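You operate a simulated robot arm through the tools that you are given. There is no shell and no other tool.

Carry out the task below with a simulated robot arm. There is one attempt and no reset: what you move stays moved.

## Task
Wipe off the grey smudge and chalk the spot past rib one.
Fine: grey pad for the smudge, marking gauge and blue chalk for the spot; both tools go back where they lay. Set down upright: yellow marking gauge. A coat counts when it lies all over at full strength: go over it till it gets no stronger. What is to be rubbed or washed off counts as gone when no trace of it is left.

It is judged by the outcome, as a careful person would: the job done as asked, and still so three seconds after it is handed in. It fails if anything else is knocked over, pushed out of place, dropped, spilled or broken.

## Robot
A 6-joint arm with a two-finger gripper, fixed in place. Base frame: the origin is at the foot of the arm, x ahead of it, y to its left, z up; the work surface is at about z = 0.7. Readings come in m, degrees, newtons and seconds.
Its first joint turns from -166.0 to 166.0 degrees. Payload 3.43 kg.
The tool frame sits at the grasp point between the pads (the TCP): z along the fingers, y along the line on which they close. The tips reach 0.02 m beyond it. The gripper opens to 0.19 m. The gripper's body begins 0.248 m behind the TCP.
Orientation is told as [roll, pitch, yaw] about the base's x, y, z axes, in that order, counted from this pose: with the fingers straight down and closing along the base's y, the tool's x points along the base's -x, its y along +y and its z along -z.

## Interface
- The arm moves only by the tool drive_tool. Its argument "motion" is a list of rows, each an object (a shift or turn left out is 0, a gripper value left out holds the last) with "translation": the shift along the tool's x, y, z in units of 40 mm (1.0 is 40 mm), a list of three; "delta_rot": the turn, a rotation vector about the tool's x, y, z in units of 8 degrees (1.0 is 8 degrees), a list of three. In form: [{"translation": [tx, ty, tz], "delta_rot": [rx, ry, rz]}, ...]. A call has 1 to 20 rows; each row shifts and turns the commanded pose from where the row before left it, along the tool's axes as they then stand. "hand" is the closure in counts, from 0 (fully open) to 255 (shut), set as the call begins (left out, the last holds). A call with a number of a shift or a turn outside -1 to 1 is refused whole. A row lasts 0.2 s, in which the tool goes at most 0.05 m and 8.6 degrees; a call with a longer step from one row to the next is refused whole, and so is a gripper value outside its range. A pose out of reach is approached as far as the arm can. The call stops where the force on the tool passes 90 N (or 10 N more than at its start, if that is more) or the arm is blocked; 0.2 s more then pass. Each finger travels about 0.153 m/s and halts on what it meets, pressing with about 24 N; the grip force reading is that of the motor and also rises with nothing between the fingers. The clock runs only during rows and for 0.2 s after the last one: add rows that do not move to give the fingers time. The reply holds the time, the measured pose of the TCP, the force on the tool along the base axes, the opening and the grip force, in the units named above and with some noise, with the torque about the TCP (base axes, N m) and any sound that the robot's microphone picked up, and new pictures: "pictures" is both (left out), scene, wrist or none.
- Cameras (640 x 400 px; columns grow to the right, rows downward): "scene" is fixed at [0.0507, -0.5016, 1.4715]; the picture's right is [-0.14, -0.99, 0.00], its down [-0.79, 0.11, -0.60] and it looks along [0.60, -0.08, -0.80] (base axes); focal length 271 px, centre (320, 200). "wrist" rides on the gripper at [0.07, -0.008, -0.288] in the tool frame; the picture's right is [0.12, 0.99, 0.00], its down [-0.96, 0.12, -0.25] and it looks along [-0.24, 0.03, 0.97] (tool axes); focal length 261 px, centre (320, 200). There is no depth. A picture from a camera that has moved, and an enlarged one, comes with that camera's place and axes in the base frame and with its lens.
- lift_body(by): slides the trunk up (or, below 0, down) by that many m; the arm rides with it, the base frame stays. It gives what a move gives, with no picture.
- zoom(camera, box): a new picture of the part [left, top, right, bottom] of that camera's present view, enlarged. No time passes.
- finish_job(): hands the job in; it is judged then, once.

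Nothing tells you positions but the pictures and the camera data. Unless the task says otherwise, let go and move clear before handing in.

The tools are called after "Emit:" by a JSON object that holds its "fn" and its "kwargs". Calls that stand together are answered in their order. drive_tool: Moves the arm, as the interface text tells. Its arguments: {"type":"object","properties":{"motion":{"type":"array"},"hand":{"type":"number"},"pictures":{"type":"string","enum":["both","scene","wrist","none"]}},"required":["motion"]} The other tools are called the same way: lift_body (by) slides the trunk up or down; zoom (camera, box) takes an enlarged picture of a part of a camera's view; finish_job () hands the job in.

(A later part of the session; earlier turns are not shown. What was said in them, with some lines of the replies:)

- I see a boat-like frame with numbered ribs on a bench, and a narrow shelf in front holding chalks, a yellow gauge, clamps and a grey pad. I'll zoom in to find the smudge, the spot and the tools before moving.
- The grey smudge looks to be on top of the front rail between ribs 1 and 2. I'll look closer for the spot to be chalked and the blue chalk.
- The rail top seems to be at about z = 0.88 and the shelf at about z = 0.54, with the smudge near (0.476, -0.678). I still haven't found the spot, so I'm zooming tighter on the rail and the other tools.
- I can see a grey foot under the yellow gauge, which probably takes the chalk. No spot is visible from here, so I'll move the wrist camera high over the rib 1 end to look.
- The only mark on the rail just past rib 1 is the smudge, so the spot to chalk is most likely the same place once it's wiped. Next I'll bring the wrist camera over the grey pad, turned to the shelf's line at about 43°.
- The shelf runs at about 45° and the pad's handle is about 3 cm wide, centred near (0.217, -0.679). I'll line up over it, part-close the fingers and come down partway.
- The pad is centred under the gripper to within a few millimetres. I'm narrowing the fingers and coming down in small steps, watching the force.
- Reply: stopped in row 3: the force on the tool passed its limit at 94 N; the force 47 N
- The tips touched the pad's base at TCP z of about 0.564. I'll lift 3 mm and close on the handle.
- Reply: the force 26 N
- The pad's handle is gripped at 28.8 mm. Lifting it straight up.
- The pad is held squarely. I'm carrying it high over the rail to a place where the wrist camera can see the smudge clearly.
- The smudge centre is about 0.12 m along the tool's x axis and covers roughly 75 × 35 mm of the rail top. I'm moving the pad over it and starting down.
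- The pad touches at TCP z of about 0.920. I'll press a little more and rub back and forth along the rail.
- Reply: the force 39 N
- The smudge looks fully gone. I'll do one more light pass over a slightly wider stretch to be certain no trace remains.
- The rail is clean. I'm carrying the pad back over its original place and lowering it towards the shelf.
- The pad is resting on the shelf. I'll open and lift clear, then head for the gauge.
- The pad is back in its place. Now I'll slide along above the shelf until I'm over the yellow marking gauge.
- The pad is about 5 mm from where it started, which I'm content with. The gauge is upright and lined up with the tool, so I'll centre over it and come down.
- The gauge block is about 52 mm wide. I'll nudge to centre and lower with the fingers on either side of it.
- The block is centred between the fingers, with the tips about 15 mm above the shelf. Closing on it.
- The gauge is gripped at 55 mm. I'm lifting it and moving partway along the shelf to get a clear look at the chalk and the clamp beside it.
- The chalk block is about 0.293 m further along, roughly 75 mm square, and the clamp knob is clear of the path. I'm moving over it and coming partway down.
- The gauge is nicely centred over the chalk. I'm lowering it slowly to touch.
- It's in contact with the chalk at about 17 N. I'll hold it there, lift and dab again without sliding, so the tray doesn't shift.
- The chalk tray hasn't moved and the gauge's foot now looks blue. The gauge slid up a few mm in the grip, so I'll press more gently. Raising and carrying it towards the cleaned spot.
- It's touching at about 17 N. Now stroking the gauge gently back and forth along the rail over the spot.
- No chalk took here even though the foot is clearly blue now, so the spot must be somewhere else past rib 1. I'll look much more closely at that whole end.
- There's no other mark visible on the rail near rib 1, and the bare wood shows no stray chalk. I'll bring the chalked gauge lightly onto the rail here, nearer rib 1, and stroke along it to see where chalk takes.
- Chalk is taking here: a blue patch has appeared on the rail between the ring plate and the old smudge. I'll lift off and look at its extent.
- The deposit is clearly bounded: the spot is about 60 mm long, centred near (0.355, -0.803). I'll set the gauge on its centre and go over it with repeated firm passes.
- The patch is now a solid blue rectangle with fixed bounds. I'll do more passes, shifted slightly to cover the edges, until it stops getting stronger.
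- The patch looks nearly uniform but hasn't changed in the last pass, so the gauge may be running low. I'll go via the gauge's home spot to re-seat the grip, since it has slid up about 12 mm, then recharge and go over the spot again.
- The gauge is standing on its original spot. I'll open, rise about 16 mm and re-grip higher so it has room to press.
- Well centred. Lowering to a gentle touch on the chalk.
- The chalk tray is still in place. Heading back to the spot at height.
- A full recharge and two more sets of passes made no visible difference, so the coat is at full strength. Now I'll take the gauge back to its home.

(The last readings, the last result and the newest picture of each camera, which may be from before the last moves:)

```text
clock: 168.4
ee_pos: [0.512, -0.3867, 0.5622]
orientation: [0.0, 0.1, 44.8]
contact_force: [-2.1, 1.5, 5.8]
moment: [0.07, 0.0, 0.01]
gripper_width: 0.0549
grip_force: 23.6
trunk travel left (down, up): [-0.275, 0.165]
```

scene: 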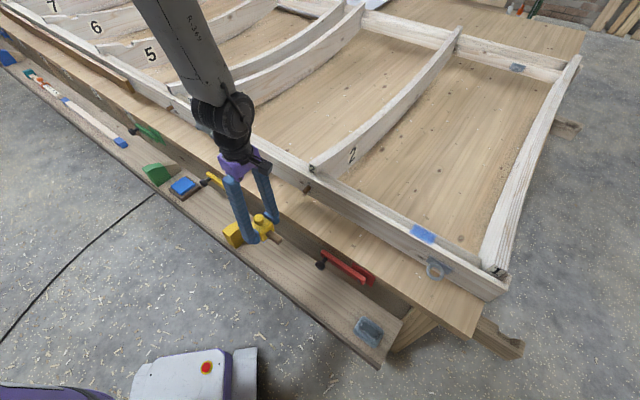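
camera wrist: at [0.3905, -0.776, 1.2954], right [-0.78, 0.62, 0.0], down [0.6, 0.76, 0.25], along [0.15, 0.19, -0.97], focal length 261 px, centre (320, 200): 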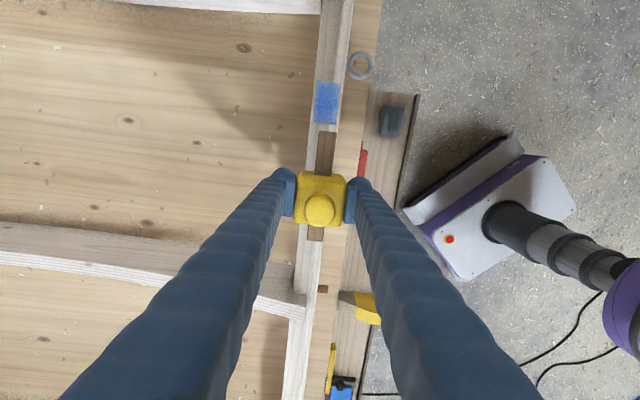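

The gauge is on the shelf. I'll open gently and rise straight up.

Emit:
{"fn": "drive_tool", "kwargs": {"hand": 140, "motion": [{"translation": [0, 0, 0.01]}, {}, {}, {"translation": [0, 0, -0.3]}, {"translation": [0, 0, -0.8]}, {"translation": [0, 0, -1]}, {"translation": [0, 0, -1]}, {"translation": [0, 0, -1]}, {"translation": [0, 0, -1]}, {"translation": [0, 0, -1]}, {"translation": [0, 0, -1]}, {"translation": [0, 0, -1]}, {}]}}

Emit:
{"fn": "zoom", "kwargs": {"camera": "scene", "box": [240, 230, 300, 280]}}

Emit:
{"fn": "zoom", "kwargs": {"camera": "scene", "box": [340, 290, 440, 370]}}

Emit:
{"fn": "zoom", "kwargs": {"camera": "scene", "box": [330, 170, 430, 235]}}

```text
clock: 171.2
ee_pos: [0.5113, -0.3881, 0.8829]
orientation: [0.0, 0.1, 44.8]
contact_force: [-0.5, 0.8, -0.4]
moment: [-0.05, 0.03, 0.01]
gripper_width: 0.0856
grip_force: 0.1
trunk travel left (down, up): [-0.275, 0.165]
camera wrist: at [0.4691, -0.4425, 1.1701], right [-0.78, 0.62, 0.0], down [0.6, 0.76, 0.25], along [0.15, 0.19, -0.97], focal length 261 px, centre (320, 200)
```

scene: 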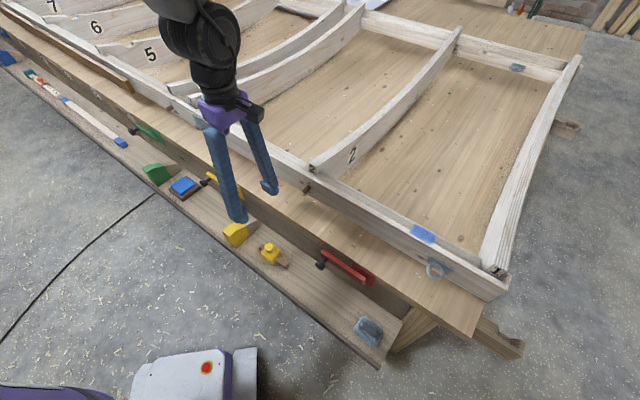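
wrist: 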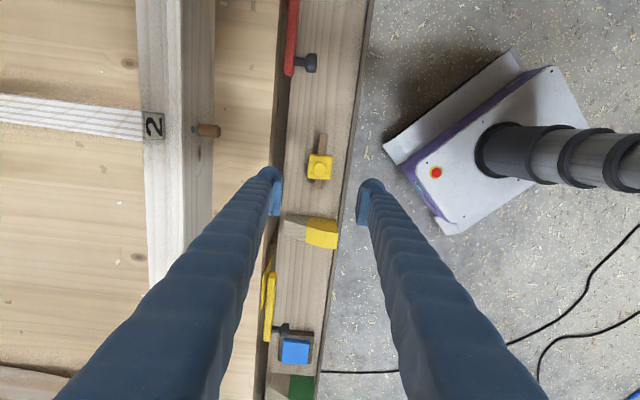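

```text
8.00 times, centred on (270, 255) of scene
camera zoom: at [0.0507, -0.5016, 1.4715], right [-0.14, -0.99, 0.0], down [-0.79, 0.11, -0.6], along [0.6, -0.08, -0.8], focal length 2169 px, centre (720, -240)
```

zoom: 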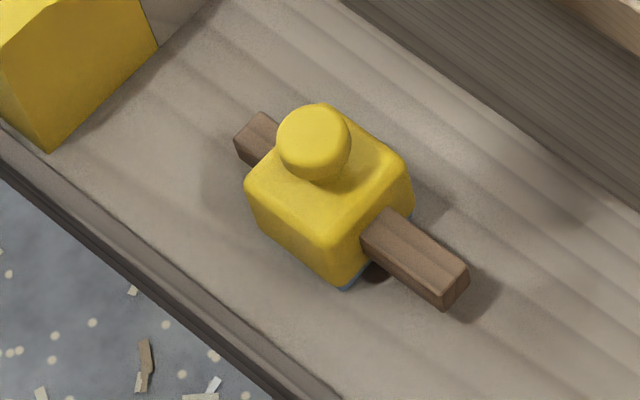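

```text
5.00 times, centred on (390, 330) of scene
camera zoom: at [0.0507, -0.5016, 1.4715], right [-0.14, -0.99, 0.0], down [-0.79, 0.11, -0.6], along [0.6, -0.08, -0.8], focal length 1356 px, centre (-30, -450)
```

zoom: 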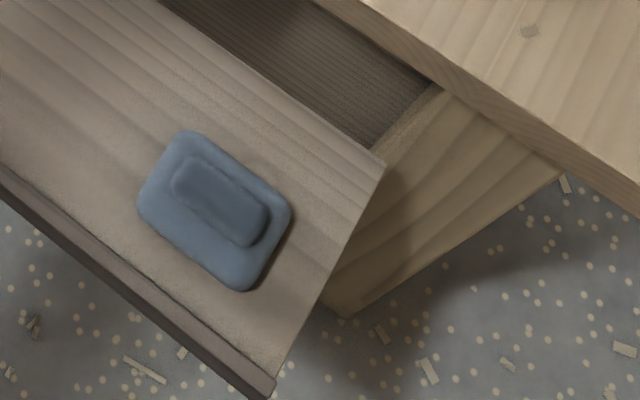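

```text
6.15 times, centred on (380, 202) of scene
camera zoom: at [0.0507, -0.5016, 1.4715], right [-0.14, -0.99, 0.0], down [-0.79, 0.11, -0.6], along [0.6, -0.08, -0.8], focal length 1668 px, centre (-49, 185)
```

zoom: 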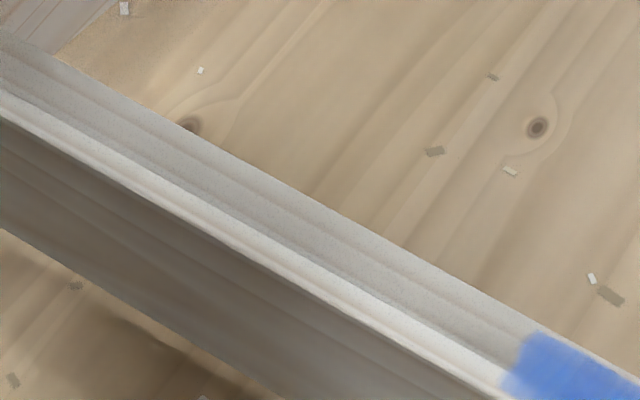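

The gauge stands upright on its old spot, the pad is back in place, no trace of the smudge is left, and the blue coat covers the whole spot. The arm is clear of everything, so I'm handing in.

Emit:
{"fn": "finish_job", "kwargs": {}}

```text
The job is handed in.
```

I wiped off the grey smudge and chalked the spot past rib one in blue, then handed the job in.

- **Smudge:** the grey pad took it off the rail completely. I went over it twice, and no trace showed in close-up pictures afterwards.
- **Spot:** nothing on the rail marked it. My first try, where the smudge had been, left no chalk. It took further along towards rib one, on a patch about 6 cm long. After a second load of chalk and more passes the blue got no stronger.
- **Tools:** the yellow marking gauge stands upright about 2 mm from where it lay. The grey pad is back about 5 mm from its old place.
- **Everything else:** the blue chalk and its tray did not move, and I saw nothing else knocked, moved or spilled.
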